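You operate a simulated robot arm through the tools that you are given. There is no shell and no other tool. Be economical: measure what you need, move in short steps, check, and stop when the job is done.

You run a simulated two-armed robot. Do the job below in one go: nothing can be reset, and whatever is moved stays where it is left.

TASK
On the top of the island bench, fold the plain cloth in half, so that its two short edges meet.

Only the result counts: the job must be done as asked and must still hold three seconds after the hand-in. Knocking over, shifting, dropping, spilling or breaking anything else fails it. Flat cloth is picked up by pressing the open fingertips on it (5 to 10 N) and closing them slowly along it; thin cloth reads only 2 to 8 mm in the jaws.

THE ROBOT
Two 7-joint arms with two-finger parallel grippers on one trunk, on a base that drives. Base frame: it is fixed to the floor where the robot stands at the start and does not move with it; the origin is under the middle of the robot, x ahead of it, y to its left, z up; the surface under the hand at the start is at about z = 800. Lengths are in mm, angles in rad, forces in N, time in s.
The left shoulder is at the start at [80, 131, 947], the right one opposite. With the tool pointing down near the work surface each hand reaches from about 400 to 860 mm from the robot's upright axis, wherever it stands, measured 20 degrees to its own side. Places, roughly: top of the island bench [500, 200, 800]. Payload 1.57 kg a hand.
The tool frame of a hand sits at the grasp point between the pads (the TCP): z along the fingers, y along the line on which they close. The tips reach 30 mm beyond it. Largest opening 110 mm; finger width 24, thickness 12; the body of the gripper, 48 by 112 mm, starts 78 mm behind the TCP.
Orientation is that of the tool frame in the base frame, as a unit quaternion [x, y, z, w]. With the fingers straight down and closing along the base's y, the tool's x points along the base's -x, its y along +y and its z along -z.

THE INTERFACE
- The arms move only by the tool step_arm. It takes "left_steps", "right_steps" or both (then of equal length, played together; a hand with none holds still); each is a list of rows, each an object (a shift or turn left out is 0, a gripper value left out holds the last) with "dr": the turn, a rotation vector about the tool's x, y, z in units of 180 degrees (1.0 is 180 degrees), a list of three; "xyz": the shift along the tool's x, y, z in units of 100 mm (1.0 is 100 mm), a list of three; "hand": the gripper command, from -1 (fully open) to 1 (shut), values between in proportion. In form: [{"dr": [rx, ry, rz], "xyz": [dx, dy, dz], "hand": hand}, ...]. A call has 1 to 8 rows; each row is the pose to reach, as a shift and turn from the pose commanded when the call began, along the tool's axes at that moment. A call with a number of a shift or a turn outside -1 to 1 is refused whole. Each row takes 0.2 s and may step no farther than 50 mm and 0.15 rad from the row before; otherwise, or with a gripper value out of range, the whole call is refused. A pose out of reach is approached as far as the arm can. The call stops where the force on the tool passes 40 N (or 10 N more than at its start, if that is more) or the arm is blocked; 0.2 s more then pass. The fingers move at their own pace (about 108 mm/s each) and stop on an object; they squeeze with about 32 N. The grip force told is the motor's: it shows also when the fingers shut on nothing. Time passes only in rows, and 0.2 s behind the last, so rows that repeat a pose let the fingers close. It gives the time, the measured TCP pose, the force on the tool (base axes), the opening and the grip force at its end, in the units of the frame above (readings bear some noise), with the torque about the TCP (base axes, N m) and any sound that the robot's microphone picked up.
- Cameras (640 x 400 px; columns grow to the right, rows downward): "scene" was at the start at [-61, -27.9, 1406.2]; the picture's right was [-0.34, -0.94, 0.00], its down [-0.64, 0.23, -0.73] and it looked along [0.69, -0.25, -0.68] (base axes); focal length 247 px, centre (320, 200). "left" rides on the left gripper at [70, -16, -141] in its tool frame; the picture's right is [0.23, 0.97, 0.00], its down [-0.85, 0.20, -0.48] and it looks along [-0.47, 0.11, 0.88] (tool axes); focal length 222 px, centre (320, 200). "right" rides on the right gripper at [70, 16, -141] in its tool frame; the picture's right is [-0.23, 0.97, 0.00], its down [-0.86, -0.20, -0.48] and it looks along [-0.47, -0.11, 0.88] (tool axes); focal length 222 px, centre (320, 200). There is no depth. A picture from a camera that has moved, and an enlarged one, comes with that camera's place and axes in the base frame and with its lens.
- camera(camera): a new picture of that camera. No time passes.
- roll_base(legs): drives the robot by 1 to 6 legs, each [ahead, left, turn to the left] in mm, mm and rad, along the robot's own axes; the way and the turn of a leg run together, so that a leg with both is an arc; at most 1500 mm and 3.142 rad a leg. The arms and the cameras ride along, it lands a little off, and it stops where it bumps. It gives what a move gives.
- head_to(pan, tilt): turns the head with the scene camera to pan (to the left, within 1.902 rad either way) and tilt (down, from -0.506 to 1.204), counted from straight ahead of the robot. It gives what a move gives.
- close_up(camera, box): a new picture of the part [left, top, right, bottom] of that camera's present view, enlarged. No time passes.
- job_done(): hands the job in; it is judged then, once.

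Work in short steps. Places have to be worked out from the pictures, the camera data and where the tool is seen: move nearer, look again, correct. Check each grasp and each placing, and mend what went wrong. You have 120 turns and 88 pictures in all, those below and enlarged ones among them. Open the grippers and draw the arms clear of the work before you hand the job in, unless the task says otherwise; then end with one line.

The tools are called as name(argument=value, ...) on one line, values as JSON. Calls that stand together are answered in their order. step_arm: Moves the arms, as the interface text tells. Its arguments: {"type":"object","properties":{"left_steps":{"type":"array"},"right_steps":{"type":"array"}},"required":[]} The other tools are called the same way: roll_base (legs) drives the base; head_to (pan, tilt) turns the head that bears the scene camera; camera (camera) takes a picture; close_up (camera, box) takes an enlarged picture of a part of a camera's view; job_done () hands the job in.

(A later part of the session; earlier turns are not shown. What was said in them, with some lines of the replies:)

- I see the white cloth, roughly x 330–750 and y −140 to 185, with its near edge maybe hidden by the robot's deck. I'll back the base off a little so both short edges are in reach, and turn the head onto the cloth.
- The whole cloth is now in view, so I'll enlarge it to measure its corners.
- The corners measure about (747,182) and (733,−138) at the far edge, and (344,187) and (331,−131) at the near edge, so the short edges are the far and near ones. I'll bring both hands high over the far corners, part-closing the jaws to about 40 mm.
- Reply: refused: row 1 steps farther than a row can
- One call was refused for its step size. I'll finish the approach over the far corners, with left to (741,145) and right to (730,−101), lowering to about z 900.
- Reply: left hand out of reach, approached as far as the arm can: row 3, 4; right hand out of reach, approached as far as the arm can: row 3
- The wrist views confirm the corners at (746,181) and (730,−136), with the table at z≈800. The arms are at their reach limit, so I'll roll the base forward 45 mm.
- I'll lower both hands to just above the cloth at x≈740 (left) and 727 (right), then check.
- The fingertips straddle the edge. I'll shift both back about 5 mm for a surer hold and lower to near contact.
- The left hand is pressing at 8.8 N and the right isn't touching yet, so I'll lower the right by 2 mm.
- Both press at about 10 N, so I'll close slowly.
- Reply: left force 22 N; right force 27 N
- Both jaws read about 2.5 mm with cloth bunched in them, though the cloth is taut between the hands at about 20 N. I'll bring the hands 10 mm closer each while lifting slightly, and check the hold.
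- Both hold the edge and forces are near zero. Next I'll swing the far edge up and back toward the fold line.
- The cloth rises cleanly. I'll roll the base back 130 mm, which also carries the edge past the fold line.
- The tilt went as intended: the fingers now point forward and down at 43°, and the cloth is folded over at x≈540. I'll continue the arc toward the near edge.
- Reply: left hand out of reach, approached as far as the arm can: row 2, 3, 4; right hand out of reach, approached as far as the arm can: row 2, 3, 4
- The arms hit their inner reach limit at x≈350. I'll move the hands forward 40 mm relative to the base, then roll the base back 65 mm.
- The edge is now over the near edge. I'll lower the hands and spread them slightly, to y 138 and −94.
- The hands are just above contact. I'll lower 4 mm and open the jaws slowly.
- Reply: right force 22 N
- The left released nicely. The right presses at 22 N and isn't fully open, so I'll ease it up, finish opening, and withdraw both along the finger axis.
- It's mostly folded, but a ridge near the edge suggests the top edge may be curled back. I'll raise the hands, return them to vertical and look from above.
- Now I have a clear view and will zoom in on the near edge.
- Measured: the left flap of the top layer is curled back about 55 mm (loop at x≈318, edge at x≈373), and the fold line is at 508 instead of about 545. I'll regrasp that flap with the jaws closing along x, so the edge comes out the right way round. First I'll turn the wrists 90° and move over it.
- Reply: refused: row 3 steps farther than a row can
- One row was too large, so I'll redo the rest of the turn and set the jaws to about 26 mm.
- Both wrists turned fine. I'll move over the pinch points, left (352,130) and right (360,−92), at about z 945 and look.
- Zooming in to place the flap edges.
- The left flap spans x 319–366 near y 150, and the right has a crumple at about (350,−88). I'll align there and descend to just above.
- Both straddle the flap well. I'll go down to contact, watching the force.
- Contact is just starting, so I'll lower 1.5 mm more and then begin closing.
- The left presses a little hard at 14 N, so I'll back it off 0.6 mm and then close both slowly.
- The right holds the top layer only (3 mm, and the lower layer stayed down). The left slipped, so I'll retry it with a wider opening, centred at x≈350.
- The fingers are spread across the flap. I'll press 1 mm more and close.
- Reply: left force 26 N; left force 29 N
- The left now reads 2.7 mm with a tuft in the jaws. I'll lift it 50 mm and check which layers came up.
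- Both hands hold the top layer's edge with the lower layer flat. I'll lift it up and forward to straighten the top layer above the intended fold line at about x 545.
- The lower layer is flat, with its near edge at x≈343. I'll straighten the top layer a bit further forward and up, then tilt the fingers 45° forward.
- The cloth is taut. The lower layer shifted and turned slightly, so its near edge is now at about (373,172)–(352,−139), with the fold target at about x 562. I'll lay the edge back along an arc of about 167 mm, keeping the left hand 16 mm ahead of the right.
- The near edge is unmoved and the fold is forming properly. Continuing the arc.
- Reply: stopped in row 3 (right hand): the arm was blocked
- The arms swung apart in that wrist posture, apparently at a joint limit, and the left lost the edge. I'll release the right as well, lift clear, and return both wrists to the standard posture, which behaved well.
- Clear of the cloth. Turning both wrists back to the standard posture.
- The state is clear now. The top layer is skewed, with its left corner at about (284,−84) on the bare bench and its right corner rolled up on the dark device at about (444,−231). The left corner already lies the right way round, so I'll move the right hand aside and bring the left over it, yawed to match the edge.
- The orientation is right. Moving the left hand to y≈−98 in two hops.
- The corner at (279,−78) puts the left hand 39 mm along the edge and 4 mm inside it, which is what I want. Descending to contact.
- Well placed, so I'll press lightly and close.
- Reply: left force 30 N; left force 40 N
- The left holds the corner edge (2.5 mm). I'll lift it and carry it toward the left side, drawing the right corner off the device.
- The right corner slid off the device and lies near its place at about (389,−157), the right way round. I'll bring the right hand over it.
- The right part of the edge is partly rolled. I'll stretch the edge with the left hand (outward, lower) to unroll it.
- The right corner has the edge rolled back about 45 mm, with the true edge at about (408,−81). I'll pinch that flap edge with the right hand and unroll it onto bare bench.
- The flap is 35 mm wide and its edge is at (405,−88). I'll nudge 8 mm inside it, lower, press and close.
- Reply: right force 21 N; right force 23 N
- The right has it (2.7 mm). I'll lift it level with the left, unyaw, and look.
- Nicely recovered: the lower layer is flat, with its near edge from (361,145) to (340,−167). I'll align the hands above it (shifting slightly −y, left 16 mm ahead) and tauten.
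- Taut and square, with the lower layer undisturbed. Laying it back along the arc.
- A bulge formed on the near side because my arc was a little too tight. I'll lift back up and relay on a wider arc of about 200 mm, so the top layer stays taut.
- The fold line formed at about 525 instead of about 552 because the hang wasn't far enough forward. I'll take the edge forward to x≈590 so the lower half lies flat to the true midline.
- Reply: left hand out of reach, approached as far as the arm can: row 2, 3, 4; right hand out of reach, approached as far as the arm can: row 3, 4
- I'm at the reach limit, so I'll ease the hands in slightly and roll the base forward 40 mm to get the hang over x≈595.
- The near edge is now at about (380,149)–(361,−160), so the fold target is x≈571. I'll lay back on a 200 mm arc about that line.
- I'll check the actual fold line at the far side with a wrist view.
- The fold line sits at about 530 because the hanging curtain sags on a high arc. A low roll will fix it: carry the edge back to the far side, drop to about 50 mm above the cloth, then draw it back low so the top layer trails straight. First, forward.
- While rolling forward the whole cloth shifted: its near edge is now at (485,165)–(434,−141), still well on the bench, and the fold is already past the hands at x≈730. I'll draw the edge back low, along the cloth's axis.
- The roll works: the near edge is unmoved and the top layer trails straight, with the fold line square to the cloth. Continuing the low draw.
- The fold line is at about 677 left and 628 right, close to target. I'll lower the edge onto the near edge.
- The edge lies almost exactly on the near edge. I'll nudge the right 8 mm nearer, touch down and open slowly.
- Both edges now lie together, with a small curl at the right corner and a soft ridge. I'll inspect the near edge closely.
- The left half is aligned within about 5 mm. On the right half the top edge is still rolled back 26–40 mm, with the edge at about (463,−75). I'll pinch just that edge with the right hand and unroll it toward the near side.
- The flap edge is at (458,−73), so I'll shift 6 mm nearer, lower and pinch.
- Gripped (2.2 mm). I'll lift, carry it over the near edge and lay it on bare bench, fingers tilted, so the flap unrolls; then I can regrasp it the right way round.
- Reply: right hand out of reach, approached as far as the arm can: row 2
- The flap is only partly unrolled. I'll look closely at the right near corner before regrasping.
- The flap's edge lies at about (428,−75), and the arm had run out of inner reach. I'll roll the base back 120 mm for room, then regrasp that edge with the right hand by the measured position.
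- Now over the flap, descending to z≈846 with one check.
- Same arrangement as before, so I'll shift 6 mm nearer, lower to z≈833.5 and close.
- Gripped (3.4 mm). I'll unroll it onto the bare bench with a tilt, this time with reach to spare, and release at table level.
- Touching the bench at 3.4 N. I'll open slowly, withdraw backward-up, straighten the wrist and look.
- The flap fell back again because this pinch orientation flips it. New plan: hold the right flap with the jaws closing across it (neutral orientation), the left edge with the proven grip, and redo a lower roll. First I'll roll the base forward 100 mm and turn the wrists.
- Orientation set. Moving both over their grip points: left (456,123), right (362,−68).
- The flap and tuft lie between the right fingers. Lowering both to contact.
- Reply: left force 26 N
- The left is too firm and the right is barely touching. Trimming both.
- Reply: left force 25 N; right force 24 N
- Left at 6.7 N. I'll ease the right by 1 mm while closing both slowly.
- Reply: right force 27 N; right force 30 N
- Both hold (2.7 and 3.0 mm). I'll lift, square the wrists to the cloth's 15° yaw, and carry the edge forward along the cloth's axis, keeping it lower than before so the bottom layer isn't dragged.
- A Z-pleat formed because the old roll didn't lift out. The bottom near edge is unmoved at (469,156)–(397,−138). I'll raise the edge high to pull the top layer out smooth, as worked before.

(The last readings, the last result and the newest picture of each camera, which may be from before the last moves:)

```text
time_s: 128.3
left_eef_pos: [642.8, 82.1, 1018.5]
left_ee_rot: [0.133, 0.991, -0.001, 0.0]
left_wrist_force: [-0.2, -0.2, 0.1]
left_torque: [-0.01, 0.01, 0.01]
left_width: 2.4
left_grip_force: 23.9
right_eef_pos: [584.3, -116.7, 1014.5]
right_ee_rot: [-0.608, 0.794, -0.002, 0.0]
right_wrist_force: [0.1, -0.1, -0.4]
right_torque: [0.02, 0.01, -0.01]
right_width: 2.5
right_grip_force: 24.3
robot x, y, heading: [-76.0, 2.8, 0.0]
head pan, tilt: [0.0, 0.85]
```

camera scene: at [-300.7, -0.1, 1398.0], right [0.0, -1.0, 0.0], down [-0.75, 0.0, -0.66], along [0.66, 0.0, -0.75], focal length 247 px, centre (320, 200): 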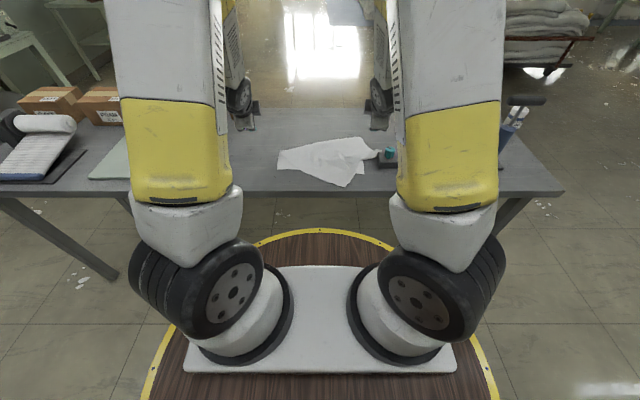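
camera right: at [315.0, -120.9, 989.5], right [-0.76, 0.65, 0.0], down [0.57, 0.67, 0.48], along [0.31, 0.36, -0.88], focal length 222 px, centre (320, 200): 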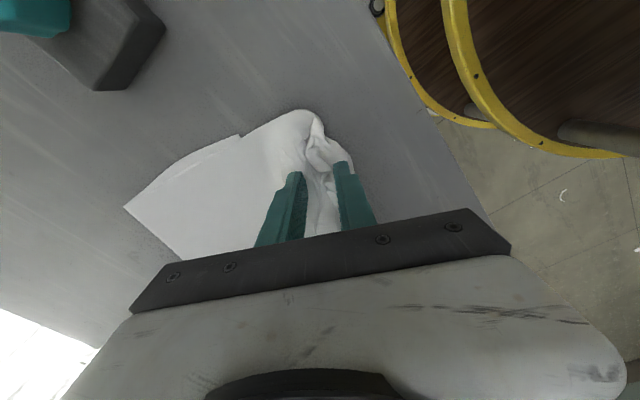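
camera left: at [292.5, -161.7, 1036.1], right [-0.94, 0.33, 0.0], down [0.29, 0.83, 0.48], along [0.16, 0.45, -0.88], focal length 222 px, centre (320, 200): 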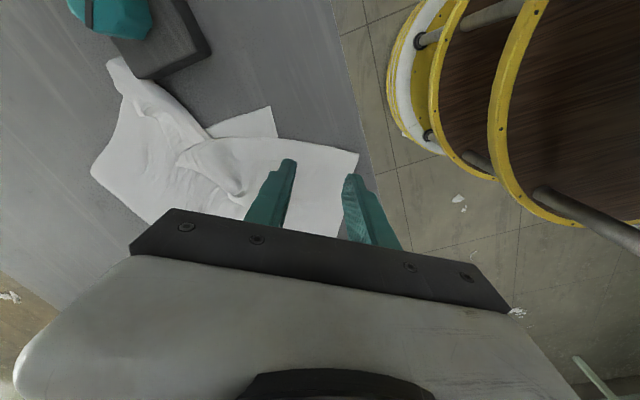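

The cloth should now hang smooth. Next I'll go forward and down so the loop ends up beyond the hands, correcting the sideways offset by about −9 mm.

step_arm(left_steps=[{"xyz": [-0.3, -0.01, 0.15]}, {"xyz": [-0.6, -0.02, 0.45]}, {"xyz": [-0.8, -0.03, 0.85]}, {"xyz": [-0.9, -0.03, 1.0]}], right_steps=[{"xyz": [0.04, -0.3, 0.15]}, {"xyz": [0.08, -0.6, 0.45]}, {"xyz": [0.12, -0.8, 0.85]}, {"xyz": [0.15, -0.9, 1.0]}])

step_arm(left_steps=[{"xyz": [0.02, 0, 0.3]}, {"xyz": [0.25, 0, 0.48]}, {"xyz": [0.5, 0, 0.48]}, {"xyz": [0.75, 0, 0.48]}, {"xyz": [0.95, 0, 0.48]}], right_steps=[{"xyz": [0, 0.02, 0.3]}, {"xyz": [0, 0.25, 0.48]}, {"xyz": [0, 0.5, 0.48]}, {"xyz": [0, 0.75, 0.48]}, {"xyz": [0, 0.95, 0.48]}])

close_up(camera="scene", box=[216, 90, 408, 210])

```text
time_s: 129.3
left_eef_pos: [727.8, 57.6, 917.4]
left_ee_rot: [0.133, 0.991, -0.001, -0.001]
left_wrist_force: [-0.2, 0.8, 0.3]
left_torque: [-0.02, -0.01, -0.03]
left_width: 2.4
left_grip_force: 23.5
right_eef_pos: [667.2, -154.8, 917.2]
right_ee_rot: [-0.608, 0.794, -0.001, 0.0]
right_wrist_force: [-0.4, -0.8, 0.6]
right_torque: [0.0, 0.0, -0.04]
right_width: 2.8
right_grip_force: 23.8
robot x, y, heading: [-75.4, -0.1, 0.004]
head pan, tilt: [0.0, 0.85]
```

```text
time_s: 130.6
left_eef_pos: [637.0, 81.8, 871.2]
left_ee_rot: [0.133, 0.991, -0.001, -0.001]
left_wrist_force: [-0.3, 0.9, -0.6]
left_torque: [0.02, 0.02, -0.04]
left_width: 2.4
left_grip_force: 24.2
right_eef_pos: [575.2, -130.3, 867.8]
right_ee_rot: [-0.608, 0.794, -0.001, -0.001]
right_wrist_force: [-0.3, 0.2, -0.6]
right_torque: [0.0, 0.0, -0.02]
right_width: 2.4
right_grip_force: 23.8
robot x, y, heading: [-81.9, -2.8, 0.003]
head pan, tilt: [0.0, 0.85]
```

```text
3.33 times, centred on (312, 150) of scene
camera zoom: at [-136.8, 0.0, 1398.0], right [0.0, -1.0, 0.0], down [-0.75, 0.0, -0.66], along [0.66, 0.0, -0.75], focal length 824 px, centre (347, 367)
```

zoom: 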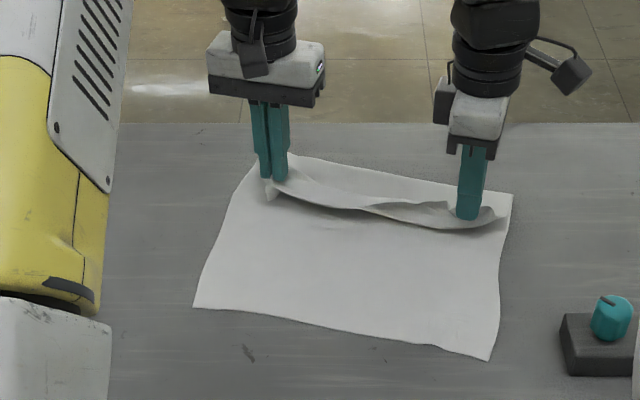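

Very clean now: the top layer trails straight, the fold line is square and the near edge hasn't moved at (472,158)–(398,−137). Continuing the draw, lower still.

step_arm(left_steps=[{"xyz": [0.2, 0, 0.06]}, {"xyz": [0.4, 0, 0.12]}, {"xyz": [0.6, 0, 0.15]}, {"xyz": [0.8, 0, 0.15]}, {"xyz": [1.0, 0, 0.15]}], right_steps=[{"xyz": [0, 0.18, 0.06]}, {"xyz": [0, 0.36, 0.12]}, {"xyz": [0, 0.54, 0.14]}, {"xyz": [0, 0.72, 0.14]}, {"xyz": [0, 0.9, 0.14]}])

step_arm(left_steps=[{"xyz": [0.2, -0.01, 0.02]}, {"xyz": [0.4, -0.02, 0.06]}, {"xyz": [0.6, -0.03, 0.12]}, {"xyz": [0.82, -0.04, 0.17]}, {"xyz": [0.82, -0.04, 0.2]}], right_steps=[{"xyz": [0, 0.16, 0.02]}, {"xyz": [0, 0.32, 0.06]}, {"xyz": [0, 0.48, 0.11]}, {"xyz": [0, 0.64, 0.15]}, {"xyz": [0, 0.66, 0.18]}])

```text
time_s: 131.8
left_eef_pos: [541.5, 108.0, 855.8]
left_ee_rot: [0.133, 0.991, -0.001, -0.001]
left_wrist_force: [-0.3, -0.6, 0.6]
left_torque: [-0.03, 0.01, 0.0]
left_width: 2.5
left_grip_force: 24.0
right_eef_pos: [488.2, -105.9, 855.9]
right_ee_rot: [-0.608, 0.794, -0.001, 0.0]
right_wrist_force: [0.5, 0.7, -0.7]
right_torque: [0.01, 0.05, -0.05]
right_width: 2.7
right_grip_force: 24.3
robot x, y, heading: [-77.5, -1.5, 0.0]
head pan, tilt: [0.0, 0.85]
```

```text
time_s: 132.9
left_eef_pos: [459.0, 125.3, 834.9]
left_ee_rot: [0.132, 0.991, 0.0, -0.001]
left_wrist_force: [-0.9, 0.2, -0.4]
left_torque: [0.04, -0.01, -0.03]
left_width: 2.7
left_grip_force: 24.4
right_eef_pos: [424.5, -88.9, 834.8]
right_ee_rot: [-0.608, 0.794, 0.0, -0.001]
right_wrist_force: [0.5, -0.3, -1.2]
right_torque: [0.01, 0.02, -0.03]
right_width: 2.7
right_grip_force: 23.3
robot x, y, heading: [-74.4, 3.5, 0.001]
head pan, tilt: [0.0, 0.85]
```

Both hands are at their final spots. Touching down and opening slowly.

step_arm(left_steps=[{"xyz": [0, 0, 0.01], "hand": 1}, {"xyz": [0, 0, 0.015], "hand": 0.92}, {"xyz": [0, 0, 0.015], "hand": 0.84}, {"xyz": [0, 0, 0.015], "hand": 0.74}, {"xyz": [0, 0, 0.015], "hand": 0.64}, {"xyz": [0, 0, 0.015], "hand": 0.54}, {"xyz": [0, 0, 0.01], "hand": 0.44}, {"xyz": [0, 0, 0.005], "hand": 0.34}], right_steps=[{"xyz": [0, 0, 0.01], "hand": 1}, {"xyz": [0, 0, 0.015], "hand": 0.95}, {"xyz": [0, 0, 0.015], "hand": 0.88}, {"xyz": [0, 0, 0.015], "hand": 0.8}, {"xyz": [0, 0, 0.015], "hand": 0.72}, {"xyz": [0, 0, 0.015], "hand": 0.64}, {"xyz": [0, 0, 0.01], "hand": 0.56}, {"xyz": [0, 0, 0.005], "hand": 0.5}])

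step_arm(left_steps=[{"xyz": [0, 0, -0.2], "hand": 0.34}, {"xyz": [0, 0, -0.5]}, {"xyz": [0, 0, -0.9]}, {"xyz": [-0.2, 0.3, -1.0]}, {"xyz": [-0.3, 0.6, -1.0]}], right_steps=[{"xyz": [0, 0, -0.2], "hand": 0.5}, {"xyz": [0, 0, -0.5]}, {"xyz": [0, 0, -0.9]}, {"xyz": [0.3, -0.2, -1.0]}, {"xyz": [0.6, -0.3, -1.0]}])

close_up(camera="scene", box=[240, 110, 400, 210])

```text
time_s: 134.8
left_eef_pos: [461.0, 125.3, 835.2]
left_ee_rot: [0.133, 0.991, -0.001, -0.001]
left_wrist_force: [0.4, -0.4, 0.1]
left_torque: [0.01, 0.02, 0.03]
left_width: 36.3
left_grip_force: 0.1
right_eef_pos: [424.7, -90.1, 835.3]
right_ee_rot: [-0.608, 0.794, -0.001, 0.0]
right_wrist_force: [0.9, -0.2, -0.5]
right_torque: [-0.01, 0.01, 0.0]
right_width: 27.5
right_grip_force: 0.1
robot x, y, heading: [-75.8, -1.0, 0.003]
head pan, tilt: [0.0, 0.85]
```

```text
time_s: 135.9
left_eef_pos: [505.1, 176.0, 933.5]
left_ee_rot: [0.134, 0.991, 0.0, -0.001]
left_wrist_force: [-0.6, 0.0, 0.4]
left_torque: [-0.02, 0.0, 0.02]
left_width: 36.2
left_grip_force: 0.1
right_eef_pos: [437.7, -155.7, 935.3]
right_ee_rot: [-0.608, 0.794, -0.001, 0.001]
right_wrist_force: [0.5, 0.3, 0.0]
right_torque: [0.03, -0.04, 0.0]
right_width: 27.5
right_grip_force: 0.0
robot x, y, heading: [-75.8, -1.4, 0.004]
head pan, tilt: [0.0, 0.85]
```

```text
4.00 times, centred on (320, 160) of scene
camera zoom: at [-137.4, 0.1, 1397.9], right [0.0, -1.0, 0.0], down [-0.75, 0.0, -0.66], along [0.66, 0.0, -0.75], focal length 989 px, centre (320, 360)
```

zoom: 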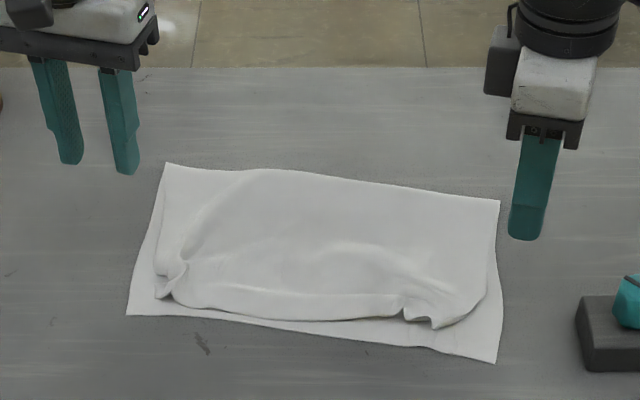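

The pictures are used up, but the last one is good. The fold line is straight at about the middle (lower half about 207 mm), the edges are within about 10–25 mm, and the small tufts where I gripped weren't spread because I released just off contact. I'll touch down lightly on those spots and spread the fingers to flatten them and ease the top edge toward the near edge.

step_arm(left_steps=[{"xyz": [0.1, -0.3, 0], "hand": 0.34}, {"xyz": [0.23, -0.6, 0.2]}, {"xyz": [0.23, -0.6, 0.6]}, {"xyz": [0.23, -0.6, 0.9]}, {"xyz": [0.23, -0.6, 0.975]}], right_steps=[{"xyz": [-0.3, 0.02, 0], "hand": 0.64}, {"xyz": [-0.6, 0.04, 0.2]}, {"xyz": [-0.6, 0.04, 0.6]}, {"xyz": [-0.6, 0.04, 0.9]}, {"xyz": [-0.6, 0.04, 0.985]}])

```text
time_s: 137.2
left_eef_pos: [466.1, 124.2, 835.6]
left_ee_rot: [0.134, 0.991, 0.0, -0.001]
left_wrist_force: [-0.5, -1.1, -0.5]
left_torque: [-0.01, 0.01, 0.0]
left_width: 36.5
left_grip_force: 0.1
right_eef_pos: [451.4, -95.8, 836.0]
right_ee_rot: [-0.609, 0.793, -0.001, 0.0]
right_wrist_force: [0.0, 0.2, 0.4]
right_torque: [-0.03, -0.02, -0.01]
right_width: 19.8
right_grip_force: 0.0
robot x, y, heading: [-72.2, -0.9, 0.0]
head pan, tilt: [0.0, 0.85]
```

Not yet touching, so I'll lower both 2.5 mm.

step_arm(left_steps=[{"xyz": [0, 0, 0.015]}, {"xyz": [0, 0, 0.025]}], right_steps=[{"xyz": [0, 0, 0.015]}, {"xyz": [0, 0, 0.025]}])

```text
time_s: 137.8
left_eef_pos: [466.8, 123.1, 833.4]
left_ee_rot: [0.133, 0.991, 0.0, -0.001]
left_wrist_force: [0.3, 0.1, 0.0]
left_torque: [-0.02, 0.05, 0.04]
left_width: 36.4
left_grip_force: 0.1
right_eef_pos: [451.0, -96.3, 833.6]
right_ee_rot: [-0.608, 0.794, -0.001, 0.001]
right_wrist_force: [0.9, 0.3, 0.4]
right_torque: [-0.02, 0.01, -0.01]
right_width: 19.9
right_grip_force: 0.0
robot x, y, heading: [-74.9, -1.9, -0.002]
head pan, tilt: [0.0, 0.85]
```

step_arm(left_steps=[{"xyz": [0, 0, 0.01]}, {"xyz": [0, 0, 0.01]}], right_steps=[{"xyz": [0, 0, 0.01]}, {"xyz": [0, 0, 0.01]}])

```text
time_s: 138.3
left_eef_pos: [466.1, 123.4, 833.5]
left_ee_rot: [0.131, 0.991, 0.0, -0.001]
left_wrist_force: [0.2, 0.3, -0.4]
left_torque: [-0.01, 0.03, 0.01]
left_width: 36.3
left_grip_force: 0.0
right_eef_pos: [450.0, -94.9, 832.3]
right_ee_rot: [-0.608, 0.794, -0.002, 0.0]
right_wrist_force: [-0.5, 0.3, 0.4]
right_torque: [-0.01, 0.02, 0.02]
right_width: 19.6
right_grip_force: 0.0
robot x, y, heading: [-75.2, 3.1, 0.003]
head pan, tilt: [0.0, 0.85]
```

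step_arm(left_steps=[{"xyz": [0, 0, 0.01]}, {"xyz": [0, 0, 0.012]}], right_steps=[{"xyz": [0, 0, 0.008]}, {"xyz": [0, 0, 0.01]}])

```text
time_s: 138.9
left_eef_pos: [467.5, 123.2, 833.0]
left_ee_rot: [0.133, 0.991, 0.0, -0.001]
left_wrist_force: [-0.4, -0.3, 3.1]
left_torque: [-0.04, 0.06, -0.03]
left_width: 36.5
left_grip_force: 0.4
right_eef_pos: [449.7, -97.4, 832.1]
right_ee_rot: [-0.608, 0.794, -0.001, 0.001]
right_wrist_force: [1.6, -0.1, 7.8]
right_torque: [0.01, 0.02, -0.01]
right_width: 19.4
right_grip_force: 0.1
robot x, y, heading: [-74.7, -1.9, 0.004]
head pan, tilt: [0.0, 0.85]
```

Light contact on both (3 N and 8 N). I'll spread slowly with a 10 mm draw toward the near edge.

step_arm(left_steps=[{"xyz": [0, 0, 0.003], "hand": 0.24}, {"xyz": [0, 0, 0.003], "hand": 0.14}, {"xyz": [0, 0, 0.003], "hand": 0.04}, {"xyz": [0.02, 0, 0.003], "hand": -0.06}, {"xyz": [0.04, 0, 0.003], "hand": -0.16}, {"xyz": [0.07, 0, 0.003], "hand": -0.26}, {"xyz": [0.1, 0, 0.003], "hand": -0.36}, {"xyz": [0.12, 0, 0.003], "hand": -0.36}], right_steps=[{"xyz": [0, 0, 0], "hand": 0.56}, {"xyz": [0, 0, 0], "hand": 0.48}, {"xyz": [0, 0, 0], "hand": 0.4}, {"xyz": [0, 0.02, 0], "hand": 0.32}, {"xyz": [0, 0.04, 0], "hand": 0.24}, {"xyz": [0, 0.07, 0], "hand": 0.16}, {"xyz": [0, 0.1, 0], "hand": 0.08}, {"xyz": [0, 0.12, 0], "hand": 0.05}])

step_arm(left_steps=[{"xyz": [0, 0, -0.2]}, {"xyz": [0, 0, -0.6]}, {"xyz": [0, 0, -1.0]}], right_steps=[{"xyz": [0, 0, -0.2]}, {"xyz": [0, 0, -0.6]}, {"xyz": [0, 0, -1.0]}])

step_arm(left_steps=[{"xyz": [0, 0.3, -0.3], "hand": -1}, {"xyz": [0, 0.6, -0.6]}, {"xyz": [0, 0.9, -0.7]}, {"xyz": [0, 0.9, -0.7]}], right_steps=[{"xyz": [0.3, 0, -0.3], "hand": -1}, {"xyz": [0.6, 0, -0.6]}, {"xyz": [0.9, 0, -0.7]}, {"xyz": [0.9, 0, -0.7]}])

```text
time_s: 140.8
left_eef_pos: [455.4, 126.3, 832.3]
left_ee_rot: [0.133, 0.991, 0.0, -0.001]
left_wrist_force: [2.3, -0.3, 5.7]
left_torque: [-0.25, 0.11, 0.03]
left_width: 74.4
left_grip_force: 0.0
right_eef_pos: [438.5, -92.9, 832.0]
right_ee_rot: [-0.608, 0.794, -0.002, 0.001]
right_wrist_force: [4.4, -1.2, 17.4]
right_torque: [0.09, 0.24, -0.05]
right_width: 44.5
right_grip_force: 0.1
robot x, y, heading: [-79.2, -2.2, -0.0]
head pan, tilt: [0.0, 0.85]
```

```text
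time_s: 141.6
left_eef_pos: [456.1, 125.0, 933.4]
left_ee_rot: [0.134, 0.991, 0.0, -0.002]
left_wrist_force: [0.9, -0.3, -0.8]
left_torque: [0.01, 0.03, -0.03]
left_width: 74.6
left_grip_force: 0.0
right_eef_pos: [439.6, -92.6, 931.9]
right_ee_rot: [-0.608, 0.794, 0.0, -0.001]
right_wrist_force: [0.6, 0.0, 0.4]
right_torque: [0.0, 0.05, -0.01]
right_width: 52.4
right_grip_force: 0.0
robot x, y, heading: [-73.3, 4.6, 0.004]
head pan, tilt: [0.0, 0.85]
```

```text
time_s: 142.6
left_eef_pos: [480.3, 212.8, 1002.3]
left_ee_rot: [0.133, 0.991, 0.0, -0.001]
left_wrist_force: [0.6, 0.3, 0.2]
left_torque: [-0.01, -0.01, -0.02]
left_width: 109.9
left_grip_force: 0.0
right_eef_pos: [413.6, -180.3, 1000.5]
right_ee_rot: [-0.608, 0.794, -0.001, 0.0]
right_wrist_force: [0.1, -0.4, -0.3]
right_torque: [0.01, -0.02, 0.0]
right_width: 109.9
right_grip_force: 0.0
robot x, y, heading: [-78.5, 1.8, 0.004]
head pan, tilt: [0.0, 0.85]
```

The tufts have been spread, both grippers are open, and the arms are clear at z≈1000. Handing in.

job_done()

```text
The job is handed in.
```

I folded the plain cloth in half on the island bench and handed it in. In my last picture its two short edges lay about 10–25 mm apart, with both corners of the top edge curled in a little further than that. Afterwards I spread the gripped spots and drew the top edge about 12 mm nearer, but I had no pictures left to check it. Earlier, a corner of the cloth lay briefly on the dark device beside it; I pulled it off, and in the pictures the device did not look moved.
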